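You operate a simulated robot arm through the tools that you are given. There is no shell and no other tool. Be economical: measure what you need, move in short steps, check, and stop when the job is done.

You run a simulated two-armed robot. Do the job below in one go: nothing can be reset, and whatever is moved stays where it is left.

TASK
Take the green rubber plug and leave it on top of the orange sanding pad. Pick up the rubber mallet from the side of the rack bay with one hand, pass it to the other hand and put it on the top of the red trolley. Take the jug and leave it on the shelf of the timber bench. Take the green socket spanner and put it in the inside of the grey tub. Open the yellow drawer, put the yellow rubber ring on the top of the short steel table away in the inside of the yellow drawer, then shut the drawer. Do these in any order. Set down upright: jug.

It is judged by the outcome, as a careful person would: the job done as asked, and still so three seconds after it is handed in. It fails if anything else is knocked over, pushed out of place, dropped, spilled or broken.

THE ROBOT
Two 7-joint arms with two-finger parallel grippers on one trunk, on a base that drives. Base frame: it is fixed to the floor where the robot stands at the start and does not move with it; the origin is under the middle of the robot, x ahead of it, y to its left, z up. Lengths are in m, angles in degrees, forces in N, time in s.
The left shoulder is at the start at [0.07, 0.134, 1.276], the right one opposite. Places, roughly: green rubber plug (3x3x4 cm) [0.5, 0.1, 1.2]; green socket spanner (12x5x18 cm) [-10.2, 2.6, 0.8]; inside of the grey tub [-10.2, 6.8, 0.8]; inside of the yellow drawer [0.5, 4.8, 0.7]; jug (12x8x12 cm) [-6.2, 0.7, 0.4]; orange sanding pad [0.25, 1.25, 0.75]; rubber mallet (25x7x10 cm) [-0.8, -0.7, 0.9]; shelf of the timber bench [-7.7, 1.3, 0.3]; top of the red trolley [-1.2, 1.4, 0.8]; yellow drawer [0.4, 4.8, 0.7]; yellow rubber ring (5x5x2 cm) [-10.1, 3.9, 0.9]. Payload 1.57 kg a hand.
The tool frame of a hand sits at the grasp point between the pads (the TCP): z along the fingers, y along the line on which they close. The tips reach 0.03 m beyond it. The gripper opens to 0.08 m. The fingers are 0.017 m wide and 0.012 m thick; the gripper's body (0.04 by 0.082 m) begins 0.08 m behind the TCP.
Orientation is that of the tool frame in the base frame, as a unit quaternion [x, y, z, w]. With the fingers straight down and closing along the base's y, the tool's x points along the base's -x, its y along +y and its z along -z.

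THE INTERFACE
- The arms move only by the tool arm_command. It takes "left_motion", "right_motion" or both (then of equal length, played together; a hand with none holds still); each is a list of rows, each a list of 7 numbers: the shift along the tool's x, y, z in units of 30 mm (1.0 is 30 mm), then the turn, a rotation vector about the tool's x, y, z in units of 8 degrees (1.0 is 8 degrees), then the finger opening in m, from 0 to 0.08. In form: [[x, y, z, wx, wy, wz, fingers], ...]. A call has 1 to 8 rows; each row shifts and turns the commanded pose from where the row before left it, along the tool's axes as they then stand. A call with a number of a shift or a turn outside -1 to 1 is refused whole. A row lasts 0.2 s, in which the tool goes at most 0.05 m and 8.6 degrees; a call with a longer step from one row to the next is refused whole, and so is a gripper value outside its range. Where a pose cannot be reached the arm comes as near as it can. A force on the tool above 40 N (or 10 N above the force at the start of the call, whichever is more), or a blocked arm, ends the call early, and 0.2 s more pass. The fingers move at their own pace (about 0.153 m/s each) and stop on an object; they squeeze with about 21 N. The grip force told is the motor's: it shows also when the fingers shut on nothing. Time passes only in rows, and 0.2 s behind the last, so rows that do not move let the fingers close. The reply holds the time, the measured pose of the TCP, the force on the tool along the base axes, the opening and the grip force, in the units named above and with some noise, with the torque about the TCP (base axes, N m) and any sound that the robot's microphone picked up, and new pictures: "pictures" is both (left out), scene, wrist or none (wrist: the cameras of the hands that moved).
- Cameras (640 x 400 px; columns grow to the right, rows downward): "scene" is now at [0.1418, 0.0201, 1.5353]; the picture's right is [0.21, -0.98, 0.00], its down [-0.26, -0.06, -0.96] and it looks along [0.94, 0.20, -0.27] (base axes); focal length 251 px, centre (320, 200). "left" rides on the left gripper at [0.072, 0.007, -0.122] in its tool frame; the picture's right is [-0.09, 1.00, 0.00], its down [-0.84, -0.08, -0.54] and it looks along [-0.54, -0.05, 0.84] (tool axes); focal length 238 px, centre (320, 200). "right" rides on the right gripper at [0.072, -0.007, -0.122] in its tool frame; the picture's right is [0.09, 1.00, 0.00], its down [-0.84, 0.08, -0.54] and it looks along [-0.54, 0.05, 0.84] (tool axes); focal length 238 px, centre (320, 200). There is no depth. A picture from a camera that has moved, and an enlarged one, comes with that camera's place and axes in the base frame and with its lens.
- slide_trunk(by): slides the trunk up (or, below 0, down) by that many m; the arms and the scene camera ride with it, the base frame stays. It gives what a move gives, with no picture.
- steer(legs): drives the robot by 1 to 6 legs, each [ahead, left, turn to the left] in m, m and degrees, along the robot's own axes; the way and the turn of a leg run together, so that a leg with both is an arc; at most 1.5 m and 180 degrees a leg. The arms and the cameras ride along, it lands a little off, and it stops where it bumps. It gives what a move gives, and a new picture of the scene camera.
- aim_head(pan, tilt): turns the head with the scene camera to pan (to the left, within 86 degrees either way) and tilt (down, from -29 to 69), counted from straight ahead of the robot. It gives what a move gives, and a new picture of the scene camera.
- enlarge(camera, box): a new picture of the part [left, top, right, bottom] of that camera's present view, enlarged. The clock stands still meanwhile.
- sign_off(): hands the job in; it is judged then, once.

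Work in short steps. Places have to be worked out from the pictures, the camera data and where the tool is seen: move nearer, look again, correct. Check each grasp and each placing, and mend what went wrong. You have 196 turns and 260 pictures in all, those below and enlarged ones among them. Open the grippers and draw the arms clear of the work before you hand the job in, unless the task says otherwise; then end with one line.

The tools are called by a JSON object that holds its "op" and its "data". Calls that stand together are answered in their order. arm_command: Moves the arms, as the interface text tells. Its arguments: {"type":"object","properties":{"left_motion":{"type":"array","items":{"type":"array","items":{"type":"number"}}},"right_motion":{"type":"array","items":{"type":"array","items":{"type":"number"}}},"pictures":{"type":"string","enum":["both","scene","wrist","none"]}},"required":[]} The other tools are called the same way: slide_trunk (by) slides the trunk up or down; steer (legs) drives the base; aim_head (pan, tilt) turns the head that bears the scene camera; enlarge (camera, box) takes an enlarged picture of a part of a camera's view; sign_off () hands the job in.

At the start:

```text
t: 0.0
left_position: [0.367, 0.2633, 1.3935]
left_tcp_rot: [-0.001, 1.0, 0.0, -0.001]
left_contact_force: [0.1, 0.0, 0.8]
left_torque: [0.01, 0.04, -0.01]
left_gripper_width: 0.0801
left_grip_force: 0.0
right_position: [0.388, -0.0245, 1.4328]
right_tcp_rot: [0.0, 1.0, 0.001, 0.0]
right_contact_force: [0.5, 0.6, -0.3]
right_torque: [-0.01, 0.04, -0.04]
right_gripper_width: 0.0799
right_grip_force: 0.0
trunk travel left (down, up): [-0.85, 0.09]
robot x, y, heading: [-0.004, 0.001, 0.2]
head pan, tilt: [12.3, 15.6]
```

scene: 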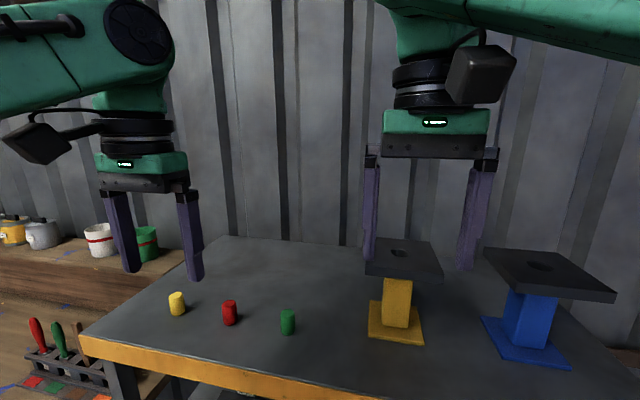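
right: 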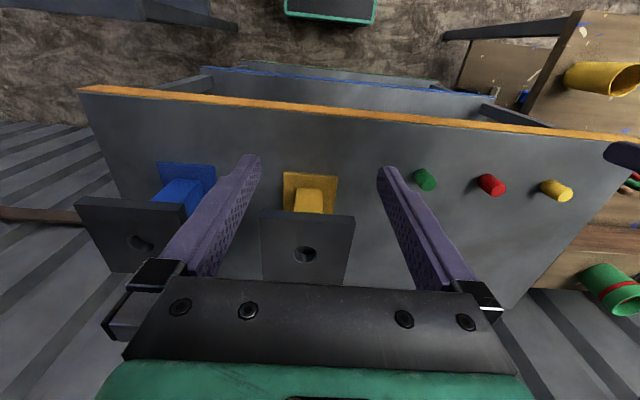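
left: 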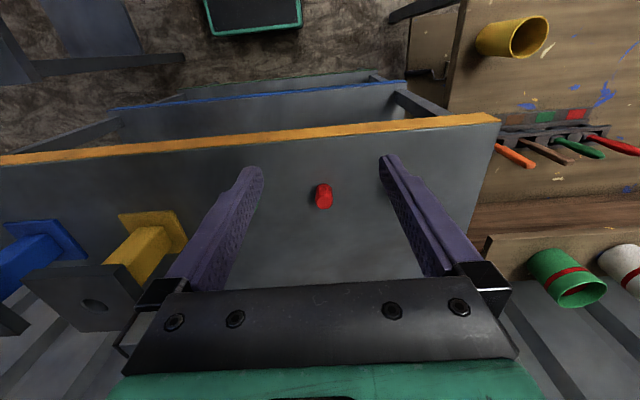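

The green plug triangulates to about (0.482, 0.151, 1.215). I move the left hand over it at height while drawing the right hand back.

{"op": "arm_command", "data": {"left_motion": [[-0.96, -0.93, 0, 0, 0, 0, 0.08], [-0.96, -0.93, 0, 0, 0, 0, 0.08], [-0.96, -0.93, 0, 0, 0, 0, 0.08], [-0.96, -0.93, 0, 0, 0, 0, 0.08], [0, 0, 1, 0, 0, 0, 0.08], [0, 0, 1, 0, 0, 0, 0.08]], "right_motion": [[0.8, -0.5, 0, 0, 0, 0, 0.08], [0.8, -0.5, 0, 0, 0, 0, 0.08], [0.8, -0.5, 0, 0, 0, 0, 0.08], [0.8, -0.5, 0, 0, 0, 0, 0.08], [0, 0, 0, 0, 0, 0, 0.08], [0, 0, 0, 0, 0, 0, 0.08]]}}

```text
t: 1.4
left_position: [0.4526, 0.1736, 1.3006]
left_tcp_rot: [-0.002, 1.0, 0.0, 0.001]
left_contact_force: [-0.7, 0.0, 0.1]
left_torque: [-0.01, 0.02, -0.01]
left_gripper_width: 0.0801
left_grip_force: 0.0
left hand out of reach, approached as far as the arm can: row 3, 4
right_position: [0.2921, -0.0849, 1.4316]
right_tcp_rot: [0.0, 1.0, 0.0, 0.0]
right_contact_force: [-0.5, 0.5, 0.3]
right_torque: [-0.04, 0.02, -0.01]
right_gripper_width: 0.0802
right_grip_force: 0.0
trunk travel left (down, up): [-0.85, 0.09]
robot x, y, heading: [0.0016, -0.0026, -0.0]
head pan, tilt: [12.3, 15.6]
camera scene: at [0.1427, 0.0219, 1.5352], right [0.21, -0.98, 0.0], down [-0.26, -0.06, -0.96], along [0.94, 0.2, -0.27], focal length 251 px, centre (320, 200)
camera right: at [0.2203, -0.091, 1.5536], right [-0.09, 1.0, 0.0], down [0.84, 0.08, 0.54], along [0.54, 0.05, -0.84], focal length 238 px, centre (320, 200)
camera left: at [0.3807, 0.1783, 1.4243], right [0.09, 1.0, 0.0], down [0.84, -0.07, 0.54], along [0.54, -0.05, -0.84], focal length 238 px, centre (320, 200)
```

scene: 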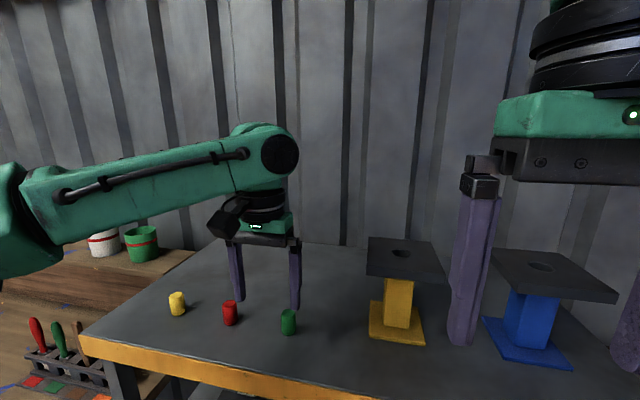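
right: 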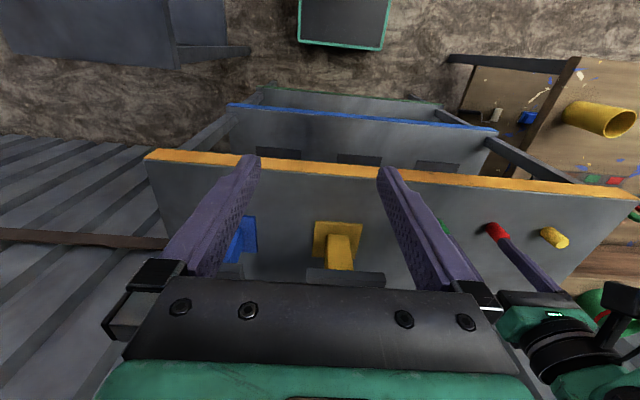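
left: 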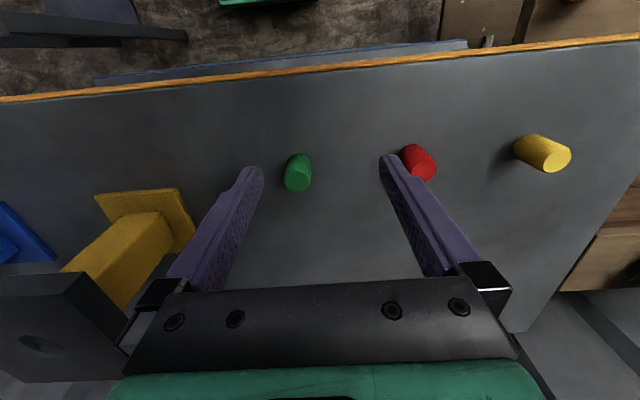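

The hand is at the edge of its reach; the rack edge is at x≈0.40. I creep the base forward by 5 cm.

{"op": "steer", "data": {"legs": [[0.05, 0, 0]]}}

```text
t: 2.3
left_position: [0.4901, 0.1711, 1.3069]
left_tcp_rot: [-0.001, 1.0, 0.0, 0.006]
left_contact_force: [-0.4, 0.2, -0.1]
left_torque: [-0.04, -0.09, -0.01]
left_gripper_width: 0.08
left_grip_force: 0.1
right_position: [0.3298, -0.0856, 1.4353]
right_tcp_rot: [0.001, 1.0, 0.001, 0.005]
right_contact_force: [-0.1, 0.9, 0.5]
right_torque: [-0.02, -0.12, 0.0]
right_gripper_width: 0.08
right_grip_force: 0.1
trunk travel left (down, up): [-0.85, 0.09]
robot x, y, heading: [0.0494, 0.0006, 0.0]
head pan, tilt: [12.3, 15.6]
camera scene: at [0.1782, 0.0197, 1.5366], right [0.21, -0.98, 0.0], down [-0.25, -0.06, -0.97], along [0.94, 0.2, -0.26], focal length 251 px, centre (320, 200)
```

scene: 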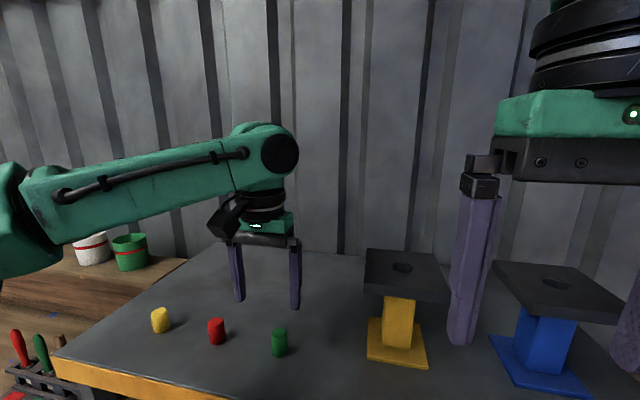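

Base is at +0.05. Align above the plug and lower part way.

{"op": "arm_command", "data": {"left_motion": [[0.2, -0.73, 0, 0, 0, 0, 0.08], [0, 0, 1, 0, 0, 0, 0.08], [0, 0, 0.8, 0, 0, 0, 0.08], [0, 0, 0, 0, 0, 0, 0.08]], "pictures": "wrist"}}

```text
t: 3.3
left_position: [0.4976, 0.1488, 1.2491]
left_tcp_rot: [-0.001, 1.0, 0.0, 0.001]
left_contact_force: [-0.4, 1.0, 0.0]
left_torque: [-0.02, 0.02, 0.0]
left_gripper_width: 0.0799
left_grip_force: 0.2
right_position: [0.3441, -0.0873, 1.4317]
right_tcp_rot: [-0.001, 1.0, 0.001, 0.0]
right_contact_force: [0.0, -0.2, 0.1]
right_torque: [-0.01, 0.0, 0.02]
right_gripper_width: 0.08
right_grip_force: 0.0
trunk travel left (down, up): [-0.85, 0.09]
robot x, y, heading: [0.0468, -0.0014, 0.0]
head pan, tilt: [12.3, 15.6]
camera left: at [0.4254, 0.1536, 1.3725], right [0.09, 1.0, 0.0], down [0.84, -0.08, 0.54], along [0.54, -0.05, -0.84], focal length 238 px, centre (320, 200)
```

left: 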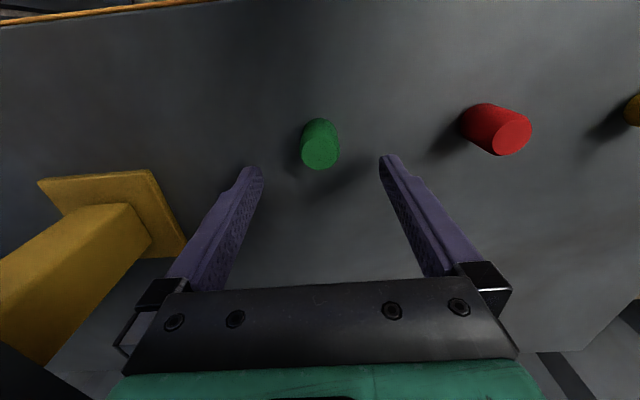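

Plug at (0.479, 0.149); I shift 18 mm back and lower to about 1.23, then close.

{"op": "arm_command", "data": {"left_motion": [[0.6, 0, 0, 0, 0, 0, 0.08], [0, 0, 0.65, 0, 0, 0, 0.08], [0, 0, 0, 0, 0, 0, 0.08], [0, 0, 0, 0, 0, 0, 0.0], [0, 0, 0, 0, 0, 0, 0.0], [0, 0, 0, 0, 0, 0, 0.0]], "pictures": "wrist"}}

```text
t: 4.7
left_position: [0.4772, 0.1491, 1.229]
left_tcp_rot: [-0.001, 1.0, -0.001, 0.002]
left_contact_force: [-0.5, 1.1, 0.9]
left_torque: [0.05, 0.05, -0.02]
left_gripper_width: 0.0234
left_grip_force: 20.9
right_position: [0.3406, -0.0864, 1.4335]
right_tcp_rot: [0.0, 1.0, 0.0, 0.001]
right_contact_force: [0.3, 0.2, 0.6]
right_torque: [0.01, -0.02, 0.03]
right_gripper_width: 0.08
right_grip_force: 0.1
trunk travel left (down, up): [-0.85, 0.09]
robot x, y, heading: [0.051, -0.0021, 0.2]
head pan, tilt: [12.3, 15.6]
camera left: at [0.404, 0.1529, 1.3529], right [0.09, 1.0, 0.0], down [0.84, -0.08, 0.54], along [0.54, -0.05, -0.84], focal length 238 px, centre (320, 200)
```

left: 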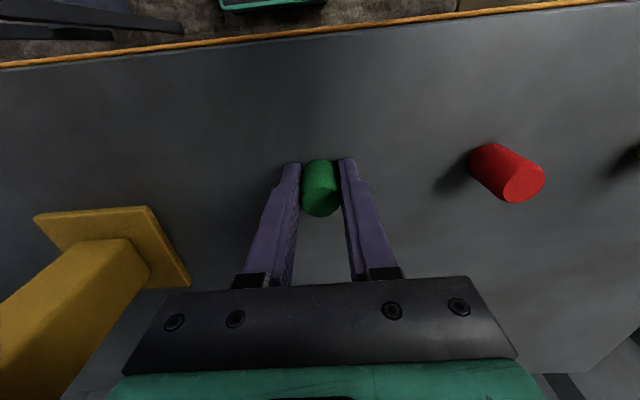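

Gripped (23 mm). Lift, draw back, and then drive away.

{"op": "arm_command", "data": {"left_motion": [[0, 0, -1, 0, 0, 0, 0], [0, 0, -1, 0, 0, 0, 0], [0, 0, -1, 0, 0, 0, 0], [0, 0, -1, 0, 0, 0, 0], [1, 0, -0.5, 0, 0, 0, 0], [1, 0.5, 0, 0, 0, 0, 0], [1, 0.5, 0, 0, 0, 0, 0], [1, 0.5, 0, 0, 0, 0, 0]], "pictures": "none"}}

{"op": "steer", "data": {"legs": [[-0.4, 0, 0]]}}

{"op": "aim_head", "data": {"pan": 70, "tilt": 25}}

```text
t: 6.5
left_position: [0.3558, 0.1947, 1.3623]
left_tcp_rot: [-0.001, 1.0, -0.001, 0.003]
left_contact_force: [-0.4, 0.6, 0.4]
left_torque: [-0.01, -0.02, 0.02]
left_gripper_width: 0.0235
left_grip_force: 21.4
right_position: [0.3392, -0.0859, 1.433]
right_tcp_rot: [0.001, 1.0, 0.0, 0.002]
right_contact_force: [0.1, 0.1, -0.6]
right_torque: [0.0, -0.04, 0.02]
right_gripper_width: 0.0802
right_grip_force: 0.1
trunk travel left (down, up): [-0.85, 0.09]
robot x, y, heading: [0.0494, 0.0032, 0.1]
head pan, tilt: [12.3, 15.6]
```

```text
t: 9.0
left_position: [-0.044, 0.194, 1.3611]
left_tcp_rot: [0.002, 1.0, 0.0, 0.0]
left_contact_force: [0.7, 0.2, 0.4]
left_torque: [0.0, 0.04, -0.03]
left_gripper_width: 0.0237
left_grip_force: 21.2
right_position: [-0.0604, -0.0871, 1.4316]
right_tcp_rot: [0.002, 1.0, 0.001, 0.0]
right_contact_force: [0.6, -0.6, -0.4]
right_torque: [-0.01, -0.01, -0.03]
right_gripper_width: 0.0802
right_grip_force: 0.0
trunk travel left (down, up): [-0.85, 0.09]
robot x, y, heading: [-0.3541, -0.0, -0.4]
head pan, tilt: [12.3, 15.6]
camera scene: at [-0.2103, 0.0204, 1.535], right [0.21, -0.98, 0.0], down [-0.27, -0.06, -0.96], along [0.94, 0.2, -0.27], focal length 251 px, centre (320, 200)
```

scene: 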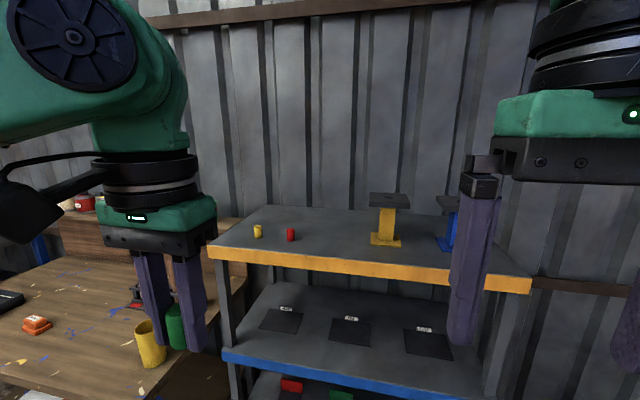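

```text
t: 10.3
left_position: [-0.0449, 0.1938, 1.3625]
left_tcp_rot: [0.001, 1.0, 0.0, 0.001]
left_contact_force: [-0.3, 0.0, 0.0]
left_torque: [-0.01, 0.0, 0.02]
left_gripper_width: 0.0235
left_grip_force: 21.5
right_position: [-0.0639, -0.0848, 1.4323]
right_tcp_rot: [0.002, 1.0, 0.001, 0.002]
right_contact_force: [-0.9, -0.1, 0.8]
right_torque: [-0.01, -0.01, 0.03]
right_gripper_width: 0.0799
right_grip_force: 0.0
trunk travel left (down, up): [-0.85, 0.09]
robot x, y, heading: [-0.353, 0.0001, -0.2]
head pan, tilt: [70.0, 25.0]
camera scene: at [-0.272, 0.0875, 1.52], right [0.94, -0.35, 0.0], down [-0.15, -0.4, -0.91], along [0.32, 0.85, -0.42], focal length 251 px, centre (320, 200)
```

scene: 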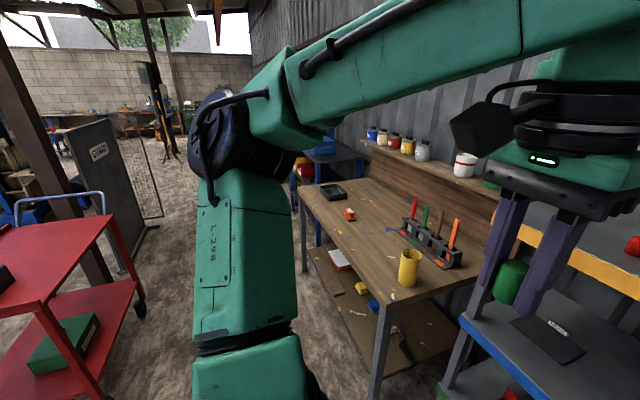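

The orange pad appears at about (0.38, 1.3) on the timber-topped bench with front edge x≈0.2. I strafe left along the aisle between bench and trolley.

{"op": "steer", "data": {"legs": [[0, 1.15, 0]]}}

{"op": "aim_head", "data": {"pan": 0, "tilt": 40}}

```text
t: 16.1
left_position: [-0.0344, 1.3227, 1.3617]
left_tcp_rot: [0.004, 1.0, -0.001, 0.001]
left_contact_force: [0.1, 0.2, -0.7]
left_torque: [0.02, -0.02, -0.03]
left_gripper_width: 0.0235
left_grip_force: 21.7
right_position: [-0.0548, 1.0427, 1.4331]
right_tcp_rot: [0.006, 1.0, 0.001, 0.002]
right_contact_force: [0.2, 0.7, -0.4]
right_torque: [0.01, -0.02, 0.02]
right_gripper_width: 0.08
right_grip_force: 0.0
trunk travel left (down, up): [-0.85, 0.09]
robot x, y, heading: [-0.3458, 1.134, -0.7]
head pan, tilt: [70.0, 25.0]
camera scene: at [-0.2628, 1.2177, 1.5201], right [0.94, -0.35, 0.0], down [-0.15, -0.39, -0.91], along [0.32, 0.85, -0.42], focal length 251 px, centre (320, 200)
```

scene: 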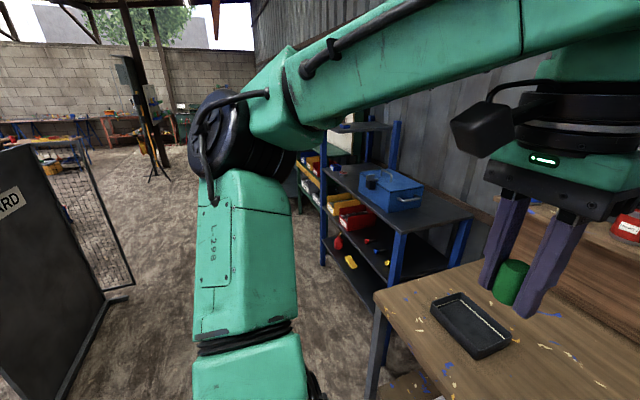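

```text
t: 17.5
left_position: [-0.0355, 1.3247, 1.3617]
left_tcp_rot: [0.005, 1.0, 0.0, 0.001]
left_contact_force: [-0.1, -0.3, -0.5]
left_torque: [0.0, -0.02, 0.0]
left_gripper_width: 0.0234
left_grip_force: 20.9
right_position: [-0.055, 1.0438, 1.4329]
right_tcp_rot: [0.006, 1.0, 0.0, 0.001]
right_contact_force: [0.4, -0.2, 0.0]
right_torque: [-0.02, 0.0, 0.01]
right_gripper_width: 0.08
right_grip_force: 0.1
trunk travel left (down, up): [-0.85, 0.09]
robot x, y, heading: [-0.3437, 1.1324, -0.6]
head pan, tilt: [0.0, 40.0]
camera scene: at [-0.2102, 1.1318, 1.4967], right [-0.01, -1.0, 0.0], down [-0.64, 0.01, -0.77], along [0.77, -0.01, -0.64], focal length 251 px, centre (320, 200)
```

scene: 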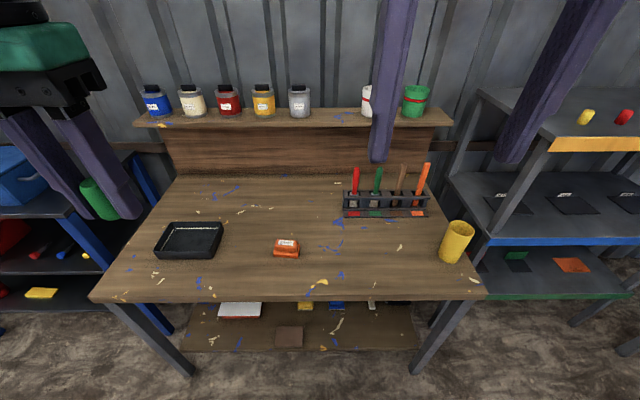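

Orange pad estimated at (0.385, 1.244, ~0.77). Zoom in to see its shape.

{"op": "enlarge", "data": {"camera": "scene", "box": [240, 220, 340, 280]}}

{"op": "slide_trunk", "data": {"by": -0.3}}

{"op": "steer", "data": {"legs": [[0.2, 0, 0]]}}

```text
6.40 times, centred on (290, 250) of scene
camera zoom: at [-0.2102, 1.1318, 1.4967], right [-0.01, -1.0, 0.0], down [-0.64, 0.01, -0.77], along [0.77, -0.01, -0.64], focal length 1607 px, centre (512, -120)
```

zoom: 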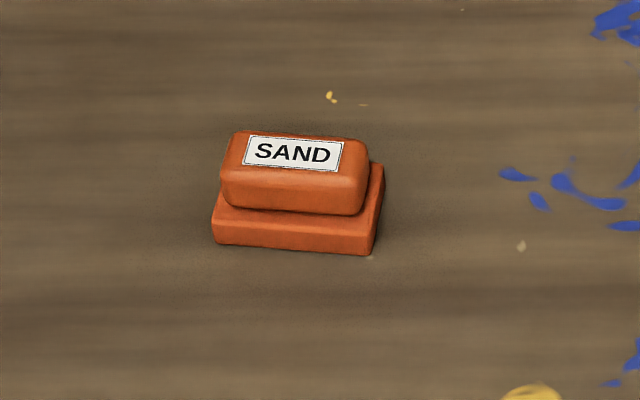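

```text
t: 20.5
left_position: [-0.0347, 1.3229, 1.0621]
left_tcp_rot: [0.005, 1.0, 0.0, 0.002]
left_contact_force: [0.3, 0.3, -0.4]
left_torque: [0.0, -0.01, 0.0]
left_gripper_width: 0.0234
left_grip_force: 21.3
right_position: [-0.0559, 1.0431, 1.131]
right_tcp_rot: [0.005, 1.0, 0.001, 0.001]
right_contact_force: [-0.1, 0.3, 0.1]
right_torque: [-0.01, 0.02, 0.03]
right_gripper_width: 0.0798
right_grip_force: 0.0
trunk travel left (down, up): [-0.55, 0.39]
robot x, y, heading: [-0.3466, 1.1337, -0.6]
head pan, tilt: [0.0, 40.0]
```

```text
t: 22.1
left_position: [0.1629, 1.321, 1.0623]
left_tcp_rot: [0.006, 1.0, 0.0, 0.001]
left_contact_force: [0.5, 0.5, 0.1]
left_torque: [0.02, -0.01, 0.0]
left_gripper_width: 0.0231
left_grip_force: 20.7
right_position: [0.1423, 1.0387, 1.133]
right_tcp_rot: [0.007, 1.0, 0.0, 0.002]
right_contact_force: [0.2, 0.2, 0.7]
right_torque: [0.0, -0.02, 0.01]
right_gripper_width: 0.0798
right_grip_force: 0.0
trunk travel left (down, up): [-0.55, 0.39]
robot x, y, heading: [-0.1497, 1.1302, -0.5]
head pan, tilt: [0.0, 40.0]
camera scene: at [-0.0127, 1.1288, 1.1967], right [-0.01, -1.0, 0.0], down [-0.64, 0.01, -0.77], along [0.77, -0.01, -0.64], focal length 251 px, centre (320, 200)
```

scene: 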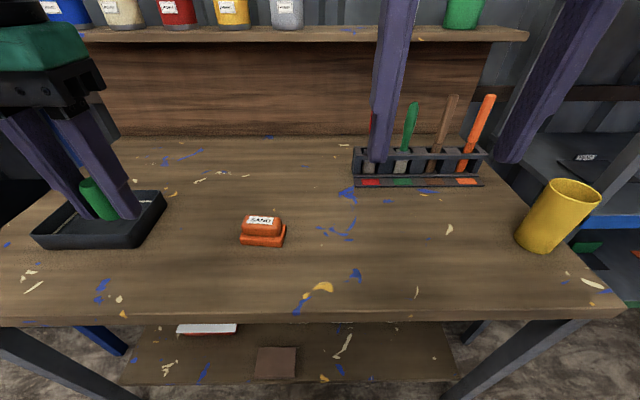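

Pad top near (0.37, 1.247, ~0.8). Move the left hand over toward it and look with the wrist camera.

{"op": "arm_command", "data": {"left_motion": [[-1, -0.4, 0, 0, 0, 0, 0], [-1, -0.4, 0, 0, 0, 0, 0], [-1, -0.4, 0, 0, 0, 0, 0], [-1, -0.4, 0, 0, 0, 0, 0], [-1, -0.4, 0, 0, 0, 0, 0], [-1, -0.4, 0, 0, 0, 0, 0], [0, 0, 1, 0, 0, 0, 0], [0, 0, 1, 0, 0, 0, 0]]}}

```text
t: 23.9
left_position: [0.3122, 1.2721, 0.9771]
left_tcp_rot: [0.007, 1.0, 0.0, 0.002]
left_contact_force: [0.0, -0.4, 0.0]
left_torque: [0.02, -0.02, 0.0]
left_gripper_width: 0.0236
left_grip_force: 21.2
left hand out of reach, approached as far as the arm can: row 5, 6
right_position: [0.1438, 1.0394, 1.1327]
right_tcp_rot: [0.007, 1.0, 0.001, 0.002]
right_contact_force: [-0.4, 0.1, 0.5]
right_torque: [0.02, 0.02, 0.0]
right_gripper_width: 0.0796
right_grip_force: 0.0
trunk travel left (down, up): [-0.55, 0.39]
robot x, y, heading: [-0.1479, 1.1309, -0.7]
head pan, tilt: [0.0, 40.0]
camera scene: at [-0.0126, 1.1289, 1.1968], right [-0.01, -1.0, 0.0], down [-0.64, 0.01, -0.77], along [0.77, -0.01, -0.64], focal length 251 px, centre (320, 200)
camera left: at [0.2391, 1.2786, 1.0992], right [0.1, 0.99, 0.0], down [0.83, -0.09, 0.54], along [0.54, -0.06, -0.84], focal length 238 px, centre (320, 200)
```

scene: 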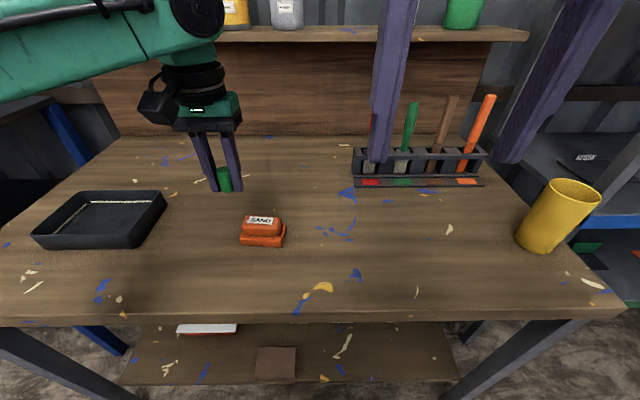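
left: 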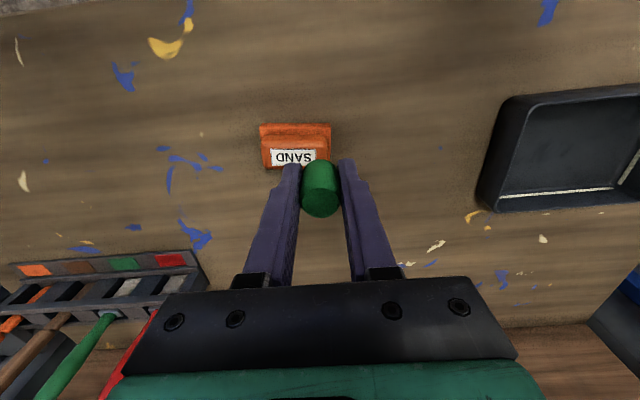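

Triangulating from three views gives the pad top at (0.341, 1.238, ~0.853). I raise the trunk 0.15 to extend reach, then move over the pad.

{"op": "slide_trunk", "data": {"by": 0.15}}

{"op": "arm_command", "data": {"left_motion": [[0, 0, 1, 0, 0, 0, 0], [0, 0, 1, 0, 0, 0, 0], [0, 0, 1, 0, 0, 0, 0], [0, 0, 1, 0, 0, 0, 0], [0, -1, 0.5, 0, 0, 0, 0], [-0.8, -0.1, 0.5, 0, 0, 0, 0], [0, 0, 0, 0, 0, 0, 0]]}}

```text
t: 25.6
left_position: [0.3121, 1.2727, 1.1277]
left_tcp_rot: [0.006, 1.0, -0.001, 0.002]
left_contact_force: [0.6, -0.1, -0.6]
left_torque: [0.0, 0.0, 0.03]
left_gripper_width: 0.0235
left_grip_force: 21.5
right_position: [0.1424, 1.0401, 1.2819]
right_tcp_rot: [0.007, 1.0, 0.001, 0.001]
right_contact_force: [0.5, 0.3, -0.1]
right_torque: [-0.01, 0.01, 0.01]
right_gripper_width: 0.0801
right_grip_force: 0.2
trunk travel left (down, up): [-0.7, 0.24]
robot x, y, heading: [-0.1464, 1.1291, -1.0]
head pan, tilt: [0.0, 40.0]
```

```text
t: 27.2
left_position: [0.3356, 1.24, 0.9745]
left_tcp_rot: [0.006, 1.0, -0.001, 0.002]
left_contact_force: [-0.1, 0.8, 0.9]
left_torque: [0.02, 0.01, 0.0]
left_gripper_width: 0.0236
left_grip_force: 21.4
right_position: [0.1423, 1.0402, 1.2833]
right_tcp_rot: [0.007, 1.0, 0.001, 0.002]
right_contact_force: [-0.2, -0.5, 0.0]
right_torque: [0.01, -0.02, -0.01]
right_gripper_width: 0.0801
right_grip_force: 0.0
trunk travel left (down, up): [-0.7, 0.24]
robot x, y, heading: [-0.1469, 1.1316, -0.7]
head pan, tilt: [0.0, 40.0]
camera scene: at [-0.0133, 1.129, 1.3468], right [-0.01, -1.0, 0.0], down [-0.64, 0.01, -0.77], along [0.77, -0.01, -0.64], focal length 251 px, centre (320, 200)
camera left: at [0.2631, 1.2461, 1.0987], right [0.1, 0.99, 0.0], down [0.83, -0.09, 0.55], along [0.54, -0.06, -0.84], focal length 238 px, centre (320, 200)
```

scene: 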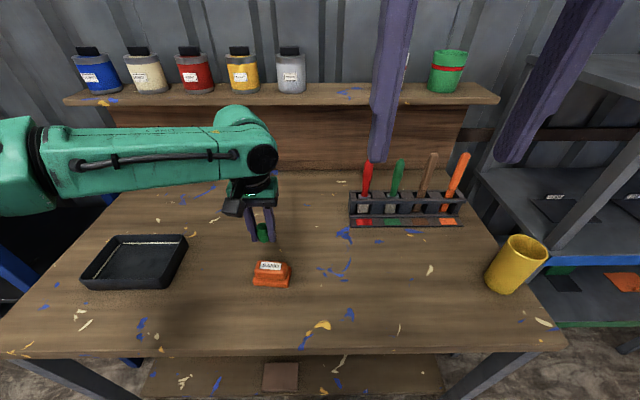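
left: 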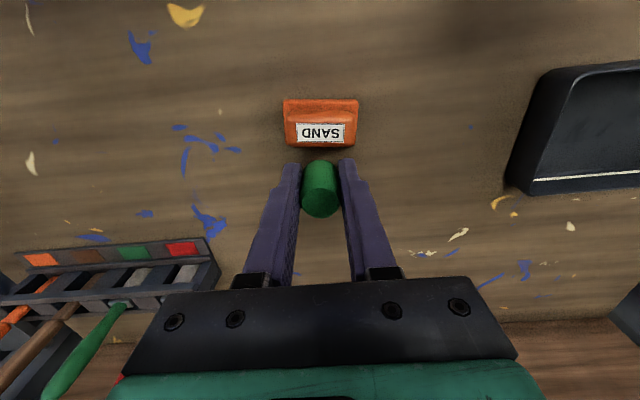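

Both views agree on (0.338, 1.240, 0.853); the hand is right above. Descend to just above contact.

{"op": "arm_command", "data": {"left_motion": [[0, 0, 1, 0, 0, 0, 0], [0, 0, 1, 0, 0, 0, 0], [0, 0, 0.6, 0, 0, 0, 0], [0, 0, 0, 0, 0, 0, 0]]}}

```text
t: 28.2
left_position: [0.3344, 1.2395, 0.899]
left_tcp_rot: [0.006, 1.0, -0.001, 0.003]
left_contact_force: [0.7, -0.1, 0.5]
left_torque: [-0.01, 0.0, 0.0]
left_gripper_width: 0.0237
left_grip_force: 20.7
right_position: [0.1431, 1.0396, 1.2825]
right_tcp_rot: [0.008, 1.0, 0.002, 0.002]
right_contact_force: [0.5, 0.2, -0.1]
right_torque: [0.02, 0.02, 0.02]
right_gripper_width: 0.08
right_grip_force: 0.1
trunk travel left (down, up): [-0.7, 0.24]
robot x, y, heading: [-0.1494, 1.1309, -0.9]
head pan, tilt: [0.0, 40.0]
camera scene: at [-0.0124, 1.1288, 1.3467], right [-0.01, -1.0, 0.0], down [-0.64, 0.01, -0.77], along [0.77, -0.01, -0.64], focal length 251 px, centre (320, 200)
camera left: at [0.2614, 1.2459, 1.0219], right [0.1, 0.99, 0.0], down [0.83, -0.09, 0.55], along [0.54, -0.06, -0.84], focal length 238 px, centre (320, 200)
```

scene: 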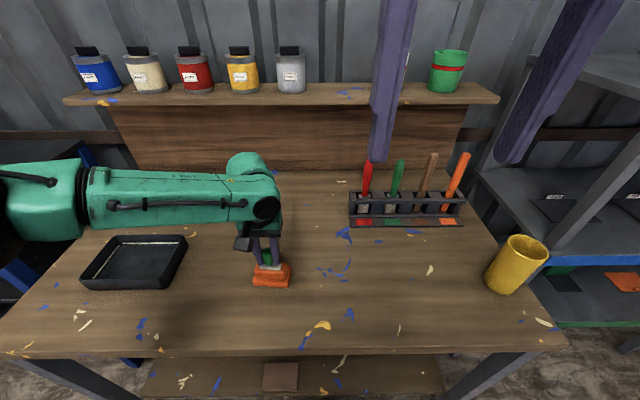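
left: 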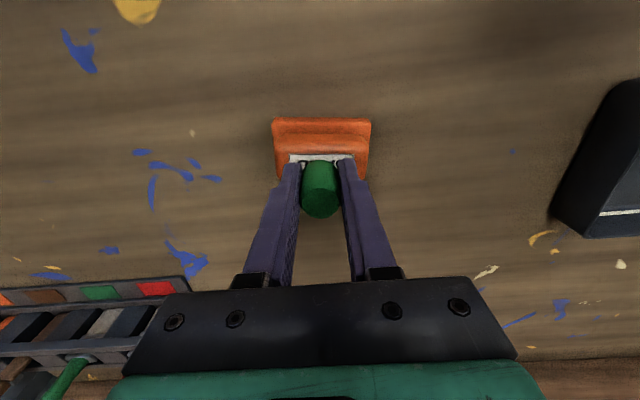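

Lower in small increments, watching the vertical force.

{"op": "arm_command", "data": {"left_motion": [[0, 0, 0.15, 0, 0, 0, 0], [0, 0, 0.1, 0, 0, 0, 0], [0, 0, 0, 0, 0, 0, 0]], "pictures": "wrist"}}

```text
t: 29.0
left_position: [0.3322, 1.242, 0.8932]
left_tcp_rot: [0.006, 1.0, -0.001, 0.002]
left_contact_force: [-0.6, 0.5, -1.4]
left_torque: [0.01, -0.03, 0.04]
left_gripper_width: 0.0235
left_grip_force: 20.9
left hand out of reach, approached as far as the arm can: row 1
right_position: [0.1425, 1.0396, 1.2819]
right_tcp_rot: [0.006, 1.0, 0.0, 0.001]
right_contact_force: [-0.3, -1.0, -0.8]
right_torque: [0.0, 0.02, 0.03]
right_gripper_width: 0.0801
right_grip_force: 0.1
trunk travel left (down, up): [-0.7, 0.24]
robot x, y, heading: [-0.1483, 1.13, -0.7]
head pan, tilt: [0.0, 40.0]
camera left: at [0.2604, 1.248, 1.0151], right [0.1, 0.99, 0.0], down [0.83, -0.09, 0.55], along [0.54, -0.06, -0.84], focal length 238 px, centre (320, 200)
```

left: 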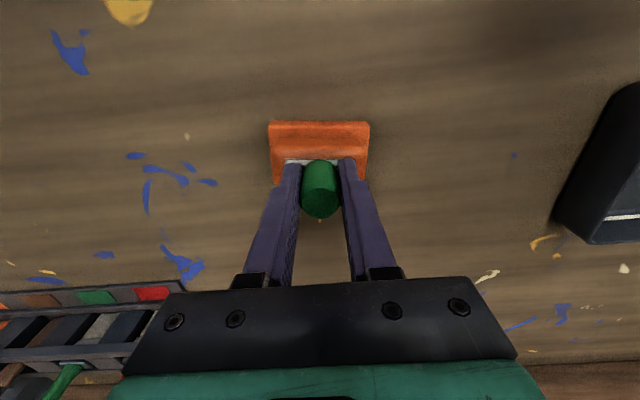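

At the reach limit; I lower with the trunk in small steps instead.

{"op": "slide_trunk", "data": {"by": -0.004}}

{"op": "slide_trunk", "data": {"by": -0.004}}

{"op": "enlarge", "data": {"camera": "scene", "box": [220, 230, 320, 300]}}

```text
t: 29.6
left_position: [0.3323, 1.2405, 0.8888]
left_tcp_rot: [0.006, 1.0, -0.001, 0.001]
left_contact_force: [0.5, 0.1, -0.2]
left_torque: [-0.05, 0.01, -0.01]
left_gripper_width: 0.0238
left_grip_force: 20.5
right_position: [0.1438, 1.0399, 1.2786]
right_tcp_rot: [0.007, 1.0, 0.001, 0.001]
right_contact_force: [-0.2, 0.6, 0.1]
right_torque: [0.05, 0.0, -0.01]
right_gripper_width: 0.0802
right_grip_force: 0.1
trunk travel left (down, up): [-0.696, 0.244]
robot x, y, heading: [-0.1512, 1.1307, -1.1]
head pan, tilt: [0.0, 40.0]
```

```text
t: 30.1
left_position: [0.3342, 1.2416, 0.8844]
left_tcp_rot: [0.007, 1.0, -0.001, 0.002]
left_contact_force: [0.4, 0.1, -0.1]
left_torque: [-0.04, 0.01, -0.03]
left_gripper_width: 0.0237
left_grip_force: 21.1
right_position: [0.1423, 1.0392, 1.2754]
right_tcp_rot: [0.007, 1.0, 0.001, 0.001]
right_contact_force: [-0.3, 0.7, 0.0]
right_torque: [0.0, -0.01, 0.01]
right_gripper_width: 0.0798
right_grip_force: 0.1
trunk travel left (down, up): [-0.692, 0.248]
robot x, y, heading: [-0.1466, 1.1285, -0.9]
head pan, tilt: [0.0, 40.0]
```

```text
5.71 times, centred on (270, 265) of scene
camera zoom: at [-0.0122, 1.1288, 1.3387], right [-0.01, -1.0, 0.0], down [-0.64, 0.01, -0.77], along [0.77, -0.01, -0.64], focal length 1435 px, centre (606, -171)
```

zoom: 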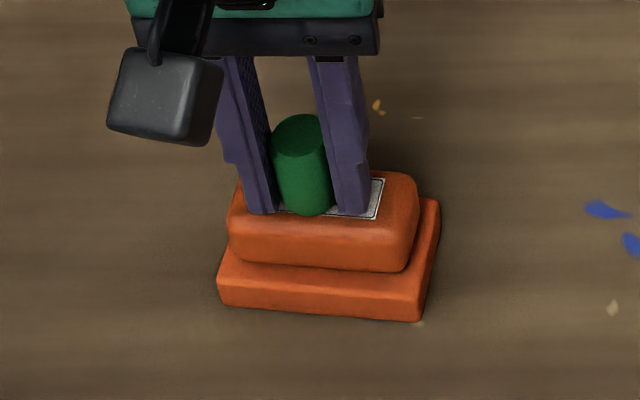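

Not yet in contact; continue a bit.

{"op": "slide_trunk", "data": {"by": -0.005}}

{"op": "slide_trunk", "data": {"by": -0.004}}

{"op": "enlarge", "data": {"camera": "scene", "box": [220, 230, 320, 300]}}

```text
t: 30.6
left_position: [0.3328, 1.2418, 0.8801]
left_tcp_rot: [0.006, 1.0, -0.001, 0.003]
left_contact_force: [-0.8, 0.6, 3.0]
left_torque: [0.05, 0.06, 0.03]
left_gripper_width: 0.0237
left_grip_force: 20.8
right_position: [0.1435, 1.0399, 1.2699]
right_tcp_rot: [0.007, 1.0, 0.001, 0.002]
right_contact_force: [0.3, 0.1, 0.4]
right_torque: [0.0, 0.03, 0.0]
right_gripper_width: 0.0802
right_grip_force: 0.1
trunk travel left (down, up): [-0.687, 0.253]
robot x, y, heading: [-0.1469, 1.1315, -0.9]
head pan, tilt: [0.0, 40.0]
```

```text
t: 31.2
left_position: [0.333, 1.2419, 0.8794]
left_tcp_rot: [0.006, 1.0, -0.002, 0.007]
left_contact_force: [3.3, 4.4, 29.6]
left_torque: [0.26, 0.07, -0.04]
left_gripper_width: 0.0235
left_grip_force: 21.1
right_position: [0.1393, 1.0402, 1.2675]
right_tcp_rot: [0.008, 1.0, 0.001, 0.003]
right_contact_force: [-0.7, 0.2, -0.4]
right_torque: [0.02, -0.03, 0.01]
right_gripper_width: 0.0803
right_grip_force: 0.0
trunk travel left (down, up): [-0.683, 0.257]
robot x, y, heading: [-0.1482, 1.1304, -0.8]
head pan, tilt: [0.0, 40.0]
```

```text
5.71 times, centred on (270, 265) of scene
camera zoom: at [-0.0164, 1.1287, 1.3306], right [-0.01, -1.0, 0.0], down [-0.64, 0.01, -0.77], along [0.77, -0.01, -0.64], focal length 1435 px, centre (606, -171)
```

zoom: 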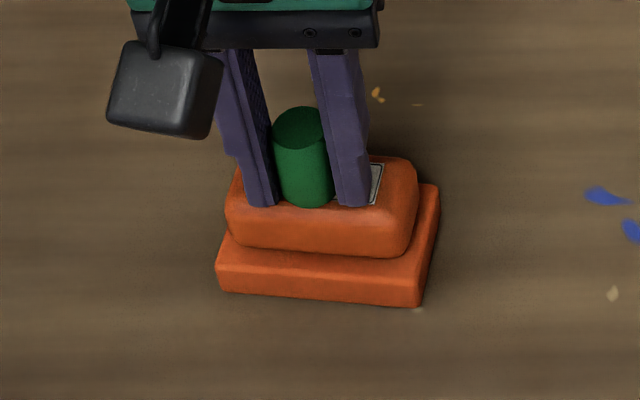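

Contact found at TCP z≈0.880 (29 N). Ease up 3 mm, then release and rise.

{"op": "slide_trunk", "data": {"by": 0.0035}}

{"op": "arm_command", "data": {"left_motion": [[0, 0, 0, 0, 0, 0, 0.03], [0, 0, 0, 0, 0, 0, 0.06], [0, 0, 0, 0, 0, 0, 0.06]], "pictures": "none"}}

{"op": "slide_trunk", "data": {"by": 0.15}}

{"op": "enlarge", "data": {"camera": "scene", "box": [220, 230, 380, 330]}}

```text
t: 31.7
left_position: [0.332, 1.2405, 0.8806]
left_tcp_rot: [0.006, 1.0, -0.002, 0.004]
left_contact_force: [7.1, 1.8, 19.6]
left_torque: [0.16, -0.2, 0.01]
left_gripper_width: 0.0235
left_grip_force: 20.8
right_position: [0.1416, 1.0403, 1.2697]
right_tcp_rot: [0.007, 1.0, 0.0, 0.001]
right_contact_force: [0.0, -0.1, 0.0]
right_torque: [-0.01, 0.01, -0.01]
right_gripper_width: 0.0799
right_grip_force: 0.0
trunk travel left (down, up): [-0.687, 0.253]
robot x, y, heading: [-0.1482, 1.1305, -0.9]
head pan, tilt: [0.0, 40.0]
```

```text
t: 32.5
left_position: [0.3304, 1.2395, 0.8798]
left_tcp_rot: [0.007, 1.0, -0.001, 0.003]
left_contact_force: [-1.5, -4.0, 15.1]
left_torque: [0.35, 0.03, 0.01]
left_gripper_width: 0.0554
left_grip_force: 0.1
right_position: [0.1403, 1.0387, 1.2695]
right_tcp_rot: [0.007, 1.0, 0.002, 0.002]
right_contact_force: [-0.5, 0.4, -0.4]
right_torque: [0.01, 0.01, 0.03]
right_gripper_width: 0.0801
right_grip_force: 0.0
trunk travel left (down, up): [-0.687, 0.253]
robot x, y, heading: [-0.1459, 1.1253, -0.6]
head pan, tilt: [0.0, 40.0]
```

```text
t: 34.2
left_position: [0.3331, 1.2416, 1.0284]
left_tcp_rot: [0.006, 1.0, -0.001, 0.002]
left_contact_force: [0.2, -0.2, -0.3]
left_torque: [-0.04, -0.01, -0.04]
left_gripper_width: 0.06
left_grip_force: 0.1
right_position: [0.1433, 1.041, 1.4193]
right_tcp_rot: [0.006, 1.0, 0.002, 0.001]
right_contact_force: [0.0, -0.7, -1.6]
right_torque: [0.02, 0.0, -0.02]
right_gripper_width: 0.0802
right_grip_force: 0.0
trunk travel left (down, up): [-0.837, 0.103]
robot x, y, heading: [-0.1502, 1.1348, -0.9]
head pan, tilt: [0.0, 40.0]
```

```text
4.00 times, centred on (300, 280) of scene
camera zoom: at [-0.0124, 1.1287, 1.4832], right [-0.01, -1.0, 0.0], down [-0.64, 0.01, -0.77], along [0.77, -0.01, -0.64], focal length 1004 px, centre (400, -120)
```

zoom: 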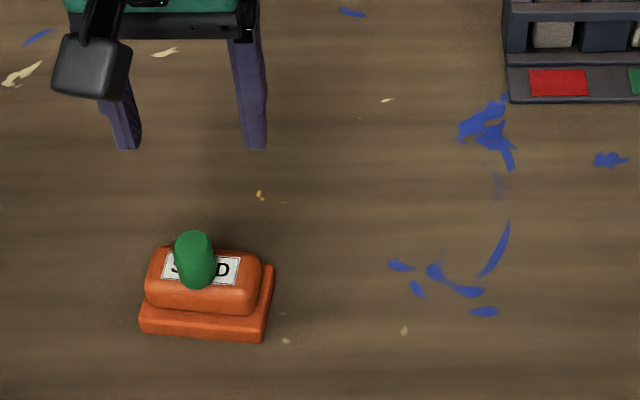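

The plug stands on the pad. Retract the arm and back out to the aisle, then look for the mallet.

{"op": "arm_command", "data": {"left_motion": [[1, 0, -0.5, 0, 0, 0, 0.06], [1, 0, -0.5, 0, 0, 0, 0.06], [1, 0, -0.5, 0, 0, 0, 0.06], [1, 0, -0.5, 0, 0, 0, 0.06], [1, 0, -0.5, 0, 0, 0, 0.06], [1, 0, -0.5, 0, 0, 0, 0.06]], "pictures": "none"}}

{"op": "steer", "data": {"legs": [[-0.2, 0, 0], [0, -1.0, 0]]}}

{"op": "aim_head", "data": {"pan": -80, "tilt": 30}}

```text
t: 35.6
left_position: [0.1624, 1.2361, 1.119]
left_tcp_rot: [0.006, 1.0, 0.0, 0.002]
left_contact_force: [-0.3, 0.3, 0.4]
left_torque: [0.01, -0.03, 0.02]
left_gripper_width: 0.06
left_grip_force: 0.0
left hand out of reach, approached as far as the arm can: row 6
right_position: [0.1414, 1.0385, 1.4201]
right_tcp_rot: [0.007, 1.0, 0.001, 0.002]
right_contact_force: [-0.5, 0.3, 0.6]
right_torque: [0.02, -0.05, -0.04]
right_gripper_width: 0.08
right_grip_force: 0.0
trunk travel left (down, up): [-0.837, 0.103]
robot x, y, heading: [-0.1493, 1.1325, -0.6]
head pan, tilt: [0.0, 40.0]
```

```text
t: 42.1
left_position: [-0.0558, 0.222, 1.119]
left_tcp_rot: [0.015, 1.0, -0.001, 0.001]
left_contact_force: [0.2, -0.6, -0.5]
left_torque: [-0.01, -0.01, 0.03]
left_gripper_width: 0.0601
left_grip_force: 0.0
right_position: [-0.0809, 0.0254, 1.4199]
right_tcp_rot: [0.016, 1.0, 0.0, 0.001]
right_contact_force: [0.6, -0.4, -0.4]
right_torque: [0.0, -0.01, -0.02]
right_gripper_width: 0.0798
right_grip_force: 0.1
trunk travel left (down, up): [-0.837, 0.103]
robot x, y, heading: [-0.3732, 0.1212, -1.9]
head pan, tilt: [0.0, 40.0]
camera scene: at [-0.236, 0.1171, 1.4832], right [-0.03, -1.0, 0.0], down [-0.64, 0.02, -0.77], along [0.77, -0.03, -0.64], focal length 251 px, centre (320, 200)
```

scene: 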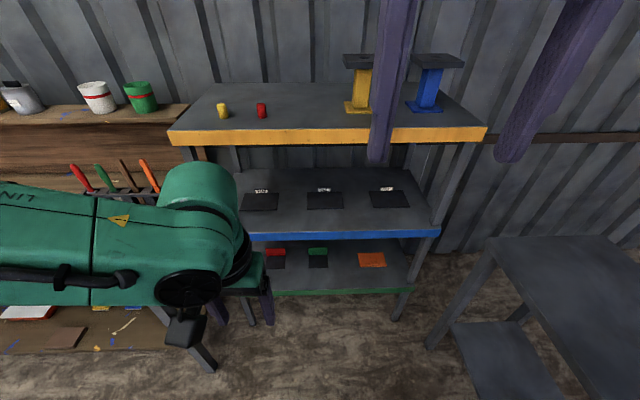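

```text
t: 43.6
left_position: [-0.0564, 0.2211, 1.1195]
left_tcp_rot: [0.015, 1.0, -0.001, 0.003]
left_contact_force: [0.8, -0.1, 0.6]
left_torque: [0.01, -0.02, -0.02]
left_gripper_width: 0.0599
left_grip_force: 0.1
right_position: [-0.0813, 0.0232, 1.4191]
right_tcp_rot: [0.016, 1.0, 0.001, 0.001]
right_contact_force: [0.2, -0.2, -0.5]
right_torque: [-0.02, 0.0, 0.0]
right_gripper_width: 0.0797
right_grip_force: 0.2
trunk travel left (down, up): [-0.837, 0.103]
robot x, y, heading: [-0.3728, 0.1194, -1.8]
head pan, tilt: [-80.0, 30.0]
camera scene: at [-0.3081, 0.0292, 1.4986], right [-0.99, -0.14, 0.0], down [-0.07, 0.5, -0.87], along [0.12, -0.86, -0.5], focal length 251 px, centre (320, 200)
```

scene: 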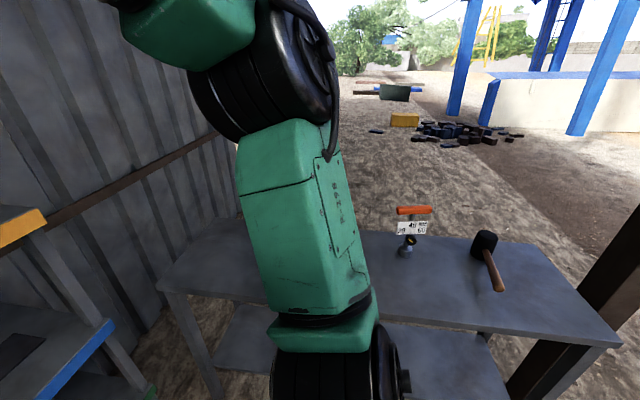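

The mallet lies on the steel table: head near (-0.80, -0.77), handle pointing toward me to about (-0.77, -0.56). I turn to face -y and line up with it.

{"op": "steer", "data": {"legs": [[0, 0, -88], [0.05, -0.4, 0]]}}

{"op": "aim_head", "data": {"pan": 0, "tilt": 40}}

```text
t: 49.9
left_position: [-0.6634, -0.2357, 1.1191]
left_tcp_rot: [0.713, 0.701, -0.002, 0.0]
left_contact_force: [1.4, 0.3, 0.4]
left_torque: [0.03, 0.03, -0.03]
left_gripper_width: 0.0601
left_grip_force: 0.0
right_position: [-0.8597, -0.213, 1.4191]
right_tcp_rot: [0.713, 0.701, -0.001, 0.002]
right_contact_force: [0.2, -0.4, 0.6]
right_torque: [-0.02, 0.03, -0.01]
right_gripper_width: 0.08
right_grip_force: 0.0
trunk travel left (down, up): [-0.837, 0.103]
robot x, y, heading: [-0.7704, 0.0783, -90.9]
head pan, tilt: [-80.0, 30.0]
camera scene: at [-0.8576, 0.0139, 1.4987], right [-0.16, 0.99, 0.0], down [0.49, 0.08, -0.87], along [-0.86, -0.14, -0.5], focal length 251 px, centre (320, 200)
```

scene: 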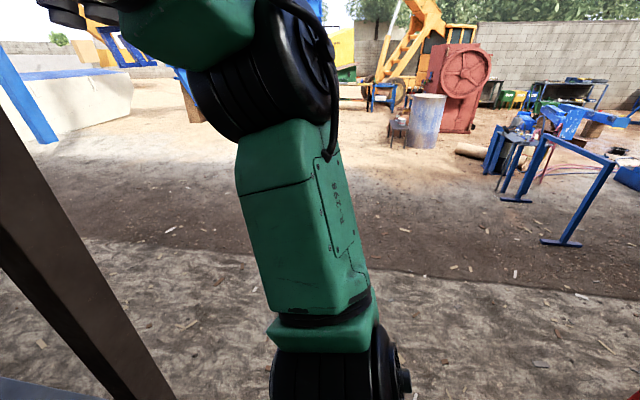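

```text
t: 51.4
left_position: [-0.6641, -0.2368, 1.1196]
left_tcp_rot: [0.712, 0.702, -0.001, 0.001]
left_contact_force: [-0.1, -0.4, -0.4]
left_torque: [0.02, 0.0, -0.03]
left_gripper_width: 0.0599
left_grip_force: 0.0
right_position: [-0.8613, -0.2133, 1.42]
right_tcp_rot: [0.714, 0.701, 0.0, 0.002]
right_contact_force: [-0.1, 1.0, 0.2]
right_torque: [-0.02, 0.0, 0.02]
right_gripper_width: 0.0798
right_grip_force: 0.1
trunk travel left (down, up): [-0.837, 0.103]
robot x, y, heading: [-0.7664, 0.0766, -91.1]
head pan, tilt: [0.0, 40.0]
camera scene: at [-0.7726, -0.0573, 1.4832], right [-1.0, 0.02, 0.0], down [0.01, 0.64, -0.77], along [-0.01, -0.77, -0.64], focal length 251 px, centre (320, 200)
```

scene: 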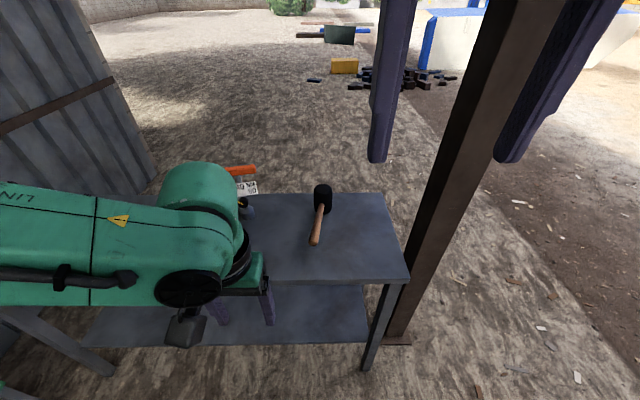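

Table edge at y≈-0.46, post at (-1.19,-0.61). I shift 0.1 m right and move forward 0.22 m so the left hand can take the handle.

{"op": "steer", "data": {"legs": [[0, -0.09, 0], [0.22, 0, 0]]}}

{"op": "arm_command", "data": {"left_motion": [[-0.5, 0, 0, 0, 0, 0, 0.08], [-0.5, 0, 0, 0, 0, 0, 0.08], [-0.5, 0, 0, 0, 0, 0, 0.08]]}}

```text
t: 53.8
left_position: [-0.7595, -0.4496, 1.1207]
left_tcp_rot: [0.713, 0.701, -0.003, 0.002]
left_contact_force: [-0.8, -0.2, -1.0]
left_torque: [-0.01, 0.04, 0.01]
left_gripper_width: 0.0602
left_grip_force: 0.0
right_position: [-0.956, -0.4246, 1.4204]
right_tcp_rot: [0.714, 0.7, -0.003, 0.003]
right_contact_force: [0.0, 1.4, 0.3]
right_torque: [-0.04, 0.0, 0.01]
right_gripper_width: 0.08
right_grip_force: 0.1
trunk travel left (down, up): [-0.837, 0.103]
robot x, y, heading: [-0.8658, -0.141, -91.0]
head pan, tilt: [0.0, 40.0]
camera scene: at [-0.8667, -0.2698, 1.4837], right [-1.0, 0.02, 0.0], down [0.01, 0.64, -0.77], along [-0.01, -0.77, -0.64], focal length 251 px, centre (320, 200)
```

scene: 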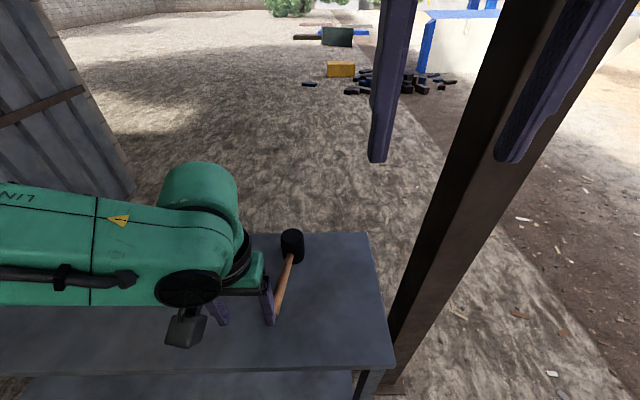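

```text
t: 54.6
left_position: [-0.7613, -0.4995, 1.1188]
left_tcp_rot: [0.713, 0.701, -0.002, 0.001]
left_contact_force: [0.5, -0.5, -0.4]
left_torque: [0.01, -0.01, -0.02]
left_gripper_width: 0.0802
left_grip_force: 0.1
right_position: [-0.9579, -0.4306, 1.4185]
right_tcp_rot: [0.714, 0.7, 0.0, 0.001]
right_contact_force: [-0.7, 0.3, 0.0]
right_torque: [-0.02, -0.01, 0.01]
right_gripper_width: 0.08
right_grip_force: 0.1
trunk travel left (down, up): [-0.837, 0.103]
robot x, y, heading: [-0.8639, -0.1385, -91.1]
head pan, tilt: [0.0, 40.0]
camera scene: at [-0.8682, -0.2758, 1.4831], right [-1.0, 0.02, 0.0], down [0.01, 0.64, -0.77], along [-0.01, -0.77, -0.64], focal length 251 px, centre (320, 200)
camera left: at [-0.7536, -0.4281, 1.2414], right [0.99, -0.11, 0.0], down [-0.09, -0.83, 0.55], along [-0.06, -0.54, -0.84], focal length 238 px, centre (320, 200)
```

scene: 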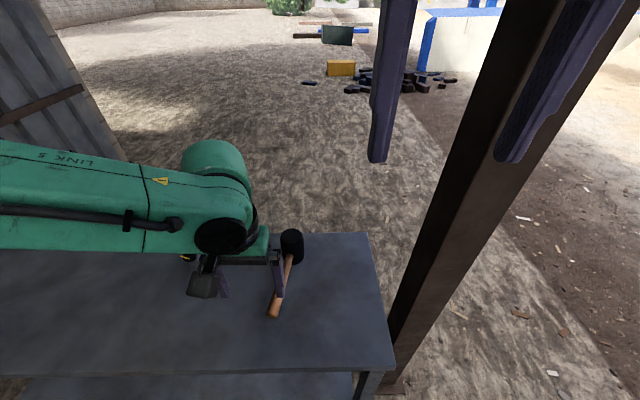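
left: 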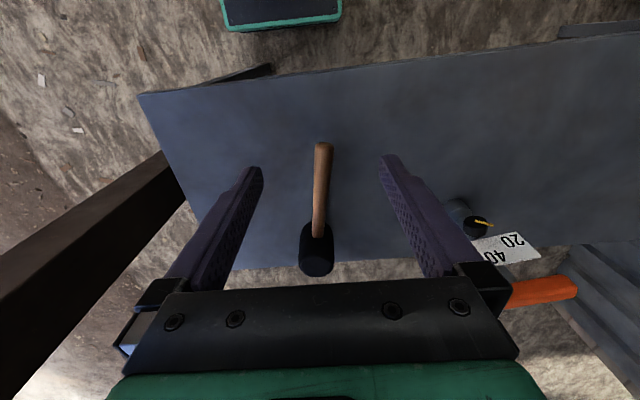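

The mallet is between the fingers in y-x view. Zoom in for its shape.

{"op": "enlarge", "data": {"camera": "left", "box": [250, 120, 410, 290]}}

{"op": "enlarge", "data": {"camera": "scene", "box": [220, 220, 340, 340]}}

```text
2.35 times, centred on (330, 205) of left
camera zoom: at [-0.7536, -0.4281, 1.2414], right [0.99, -0.11, 0.0], down [-0.09, -0.83, 0.55], along [-0.06, -0.54, -0.84], focal length 561 px, centre (296, 188)
```

zoom: 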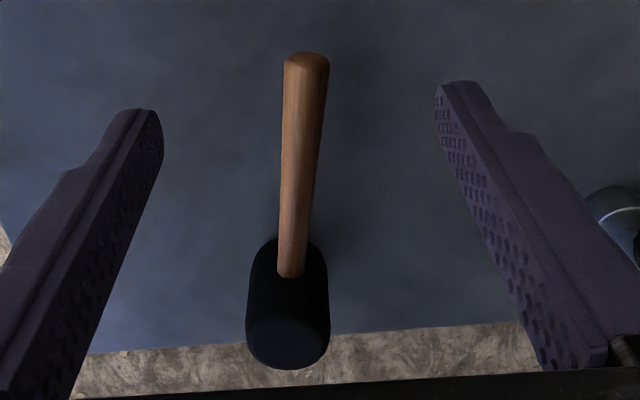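

```text
3.33 times, centred on (280, 280) of scene
camera zoom: at [-0.8682, -0.2758, 1.4831], right [-1.0, 0.02, 0.0], down [0.01, 0.64, -0.77], along [-0.01, -0.77, -0.64], focal length 837 px, centre (453, -67)
```

zoom: 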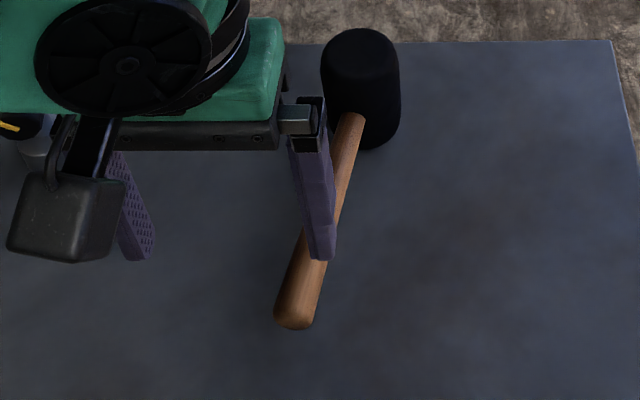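

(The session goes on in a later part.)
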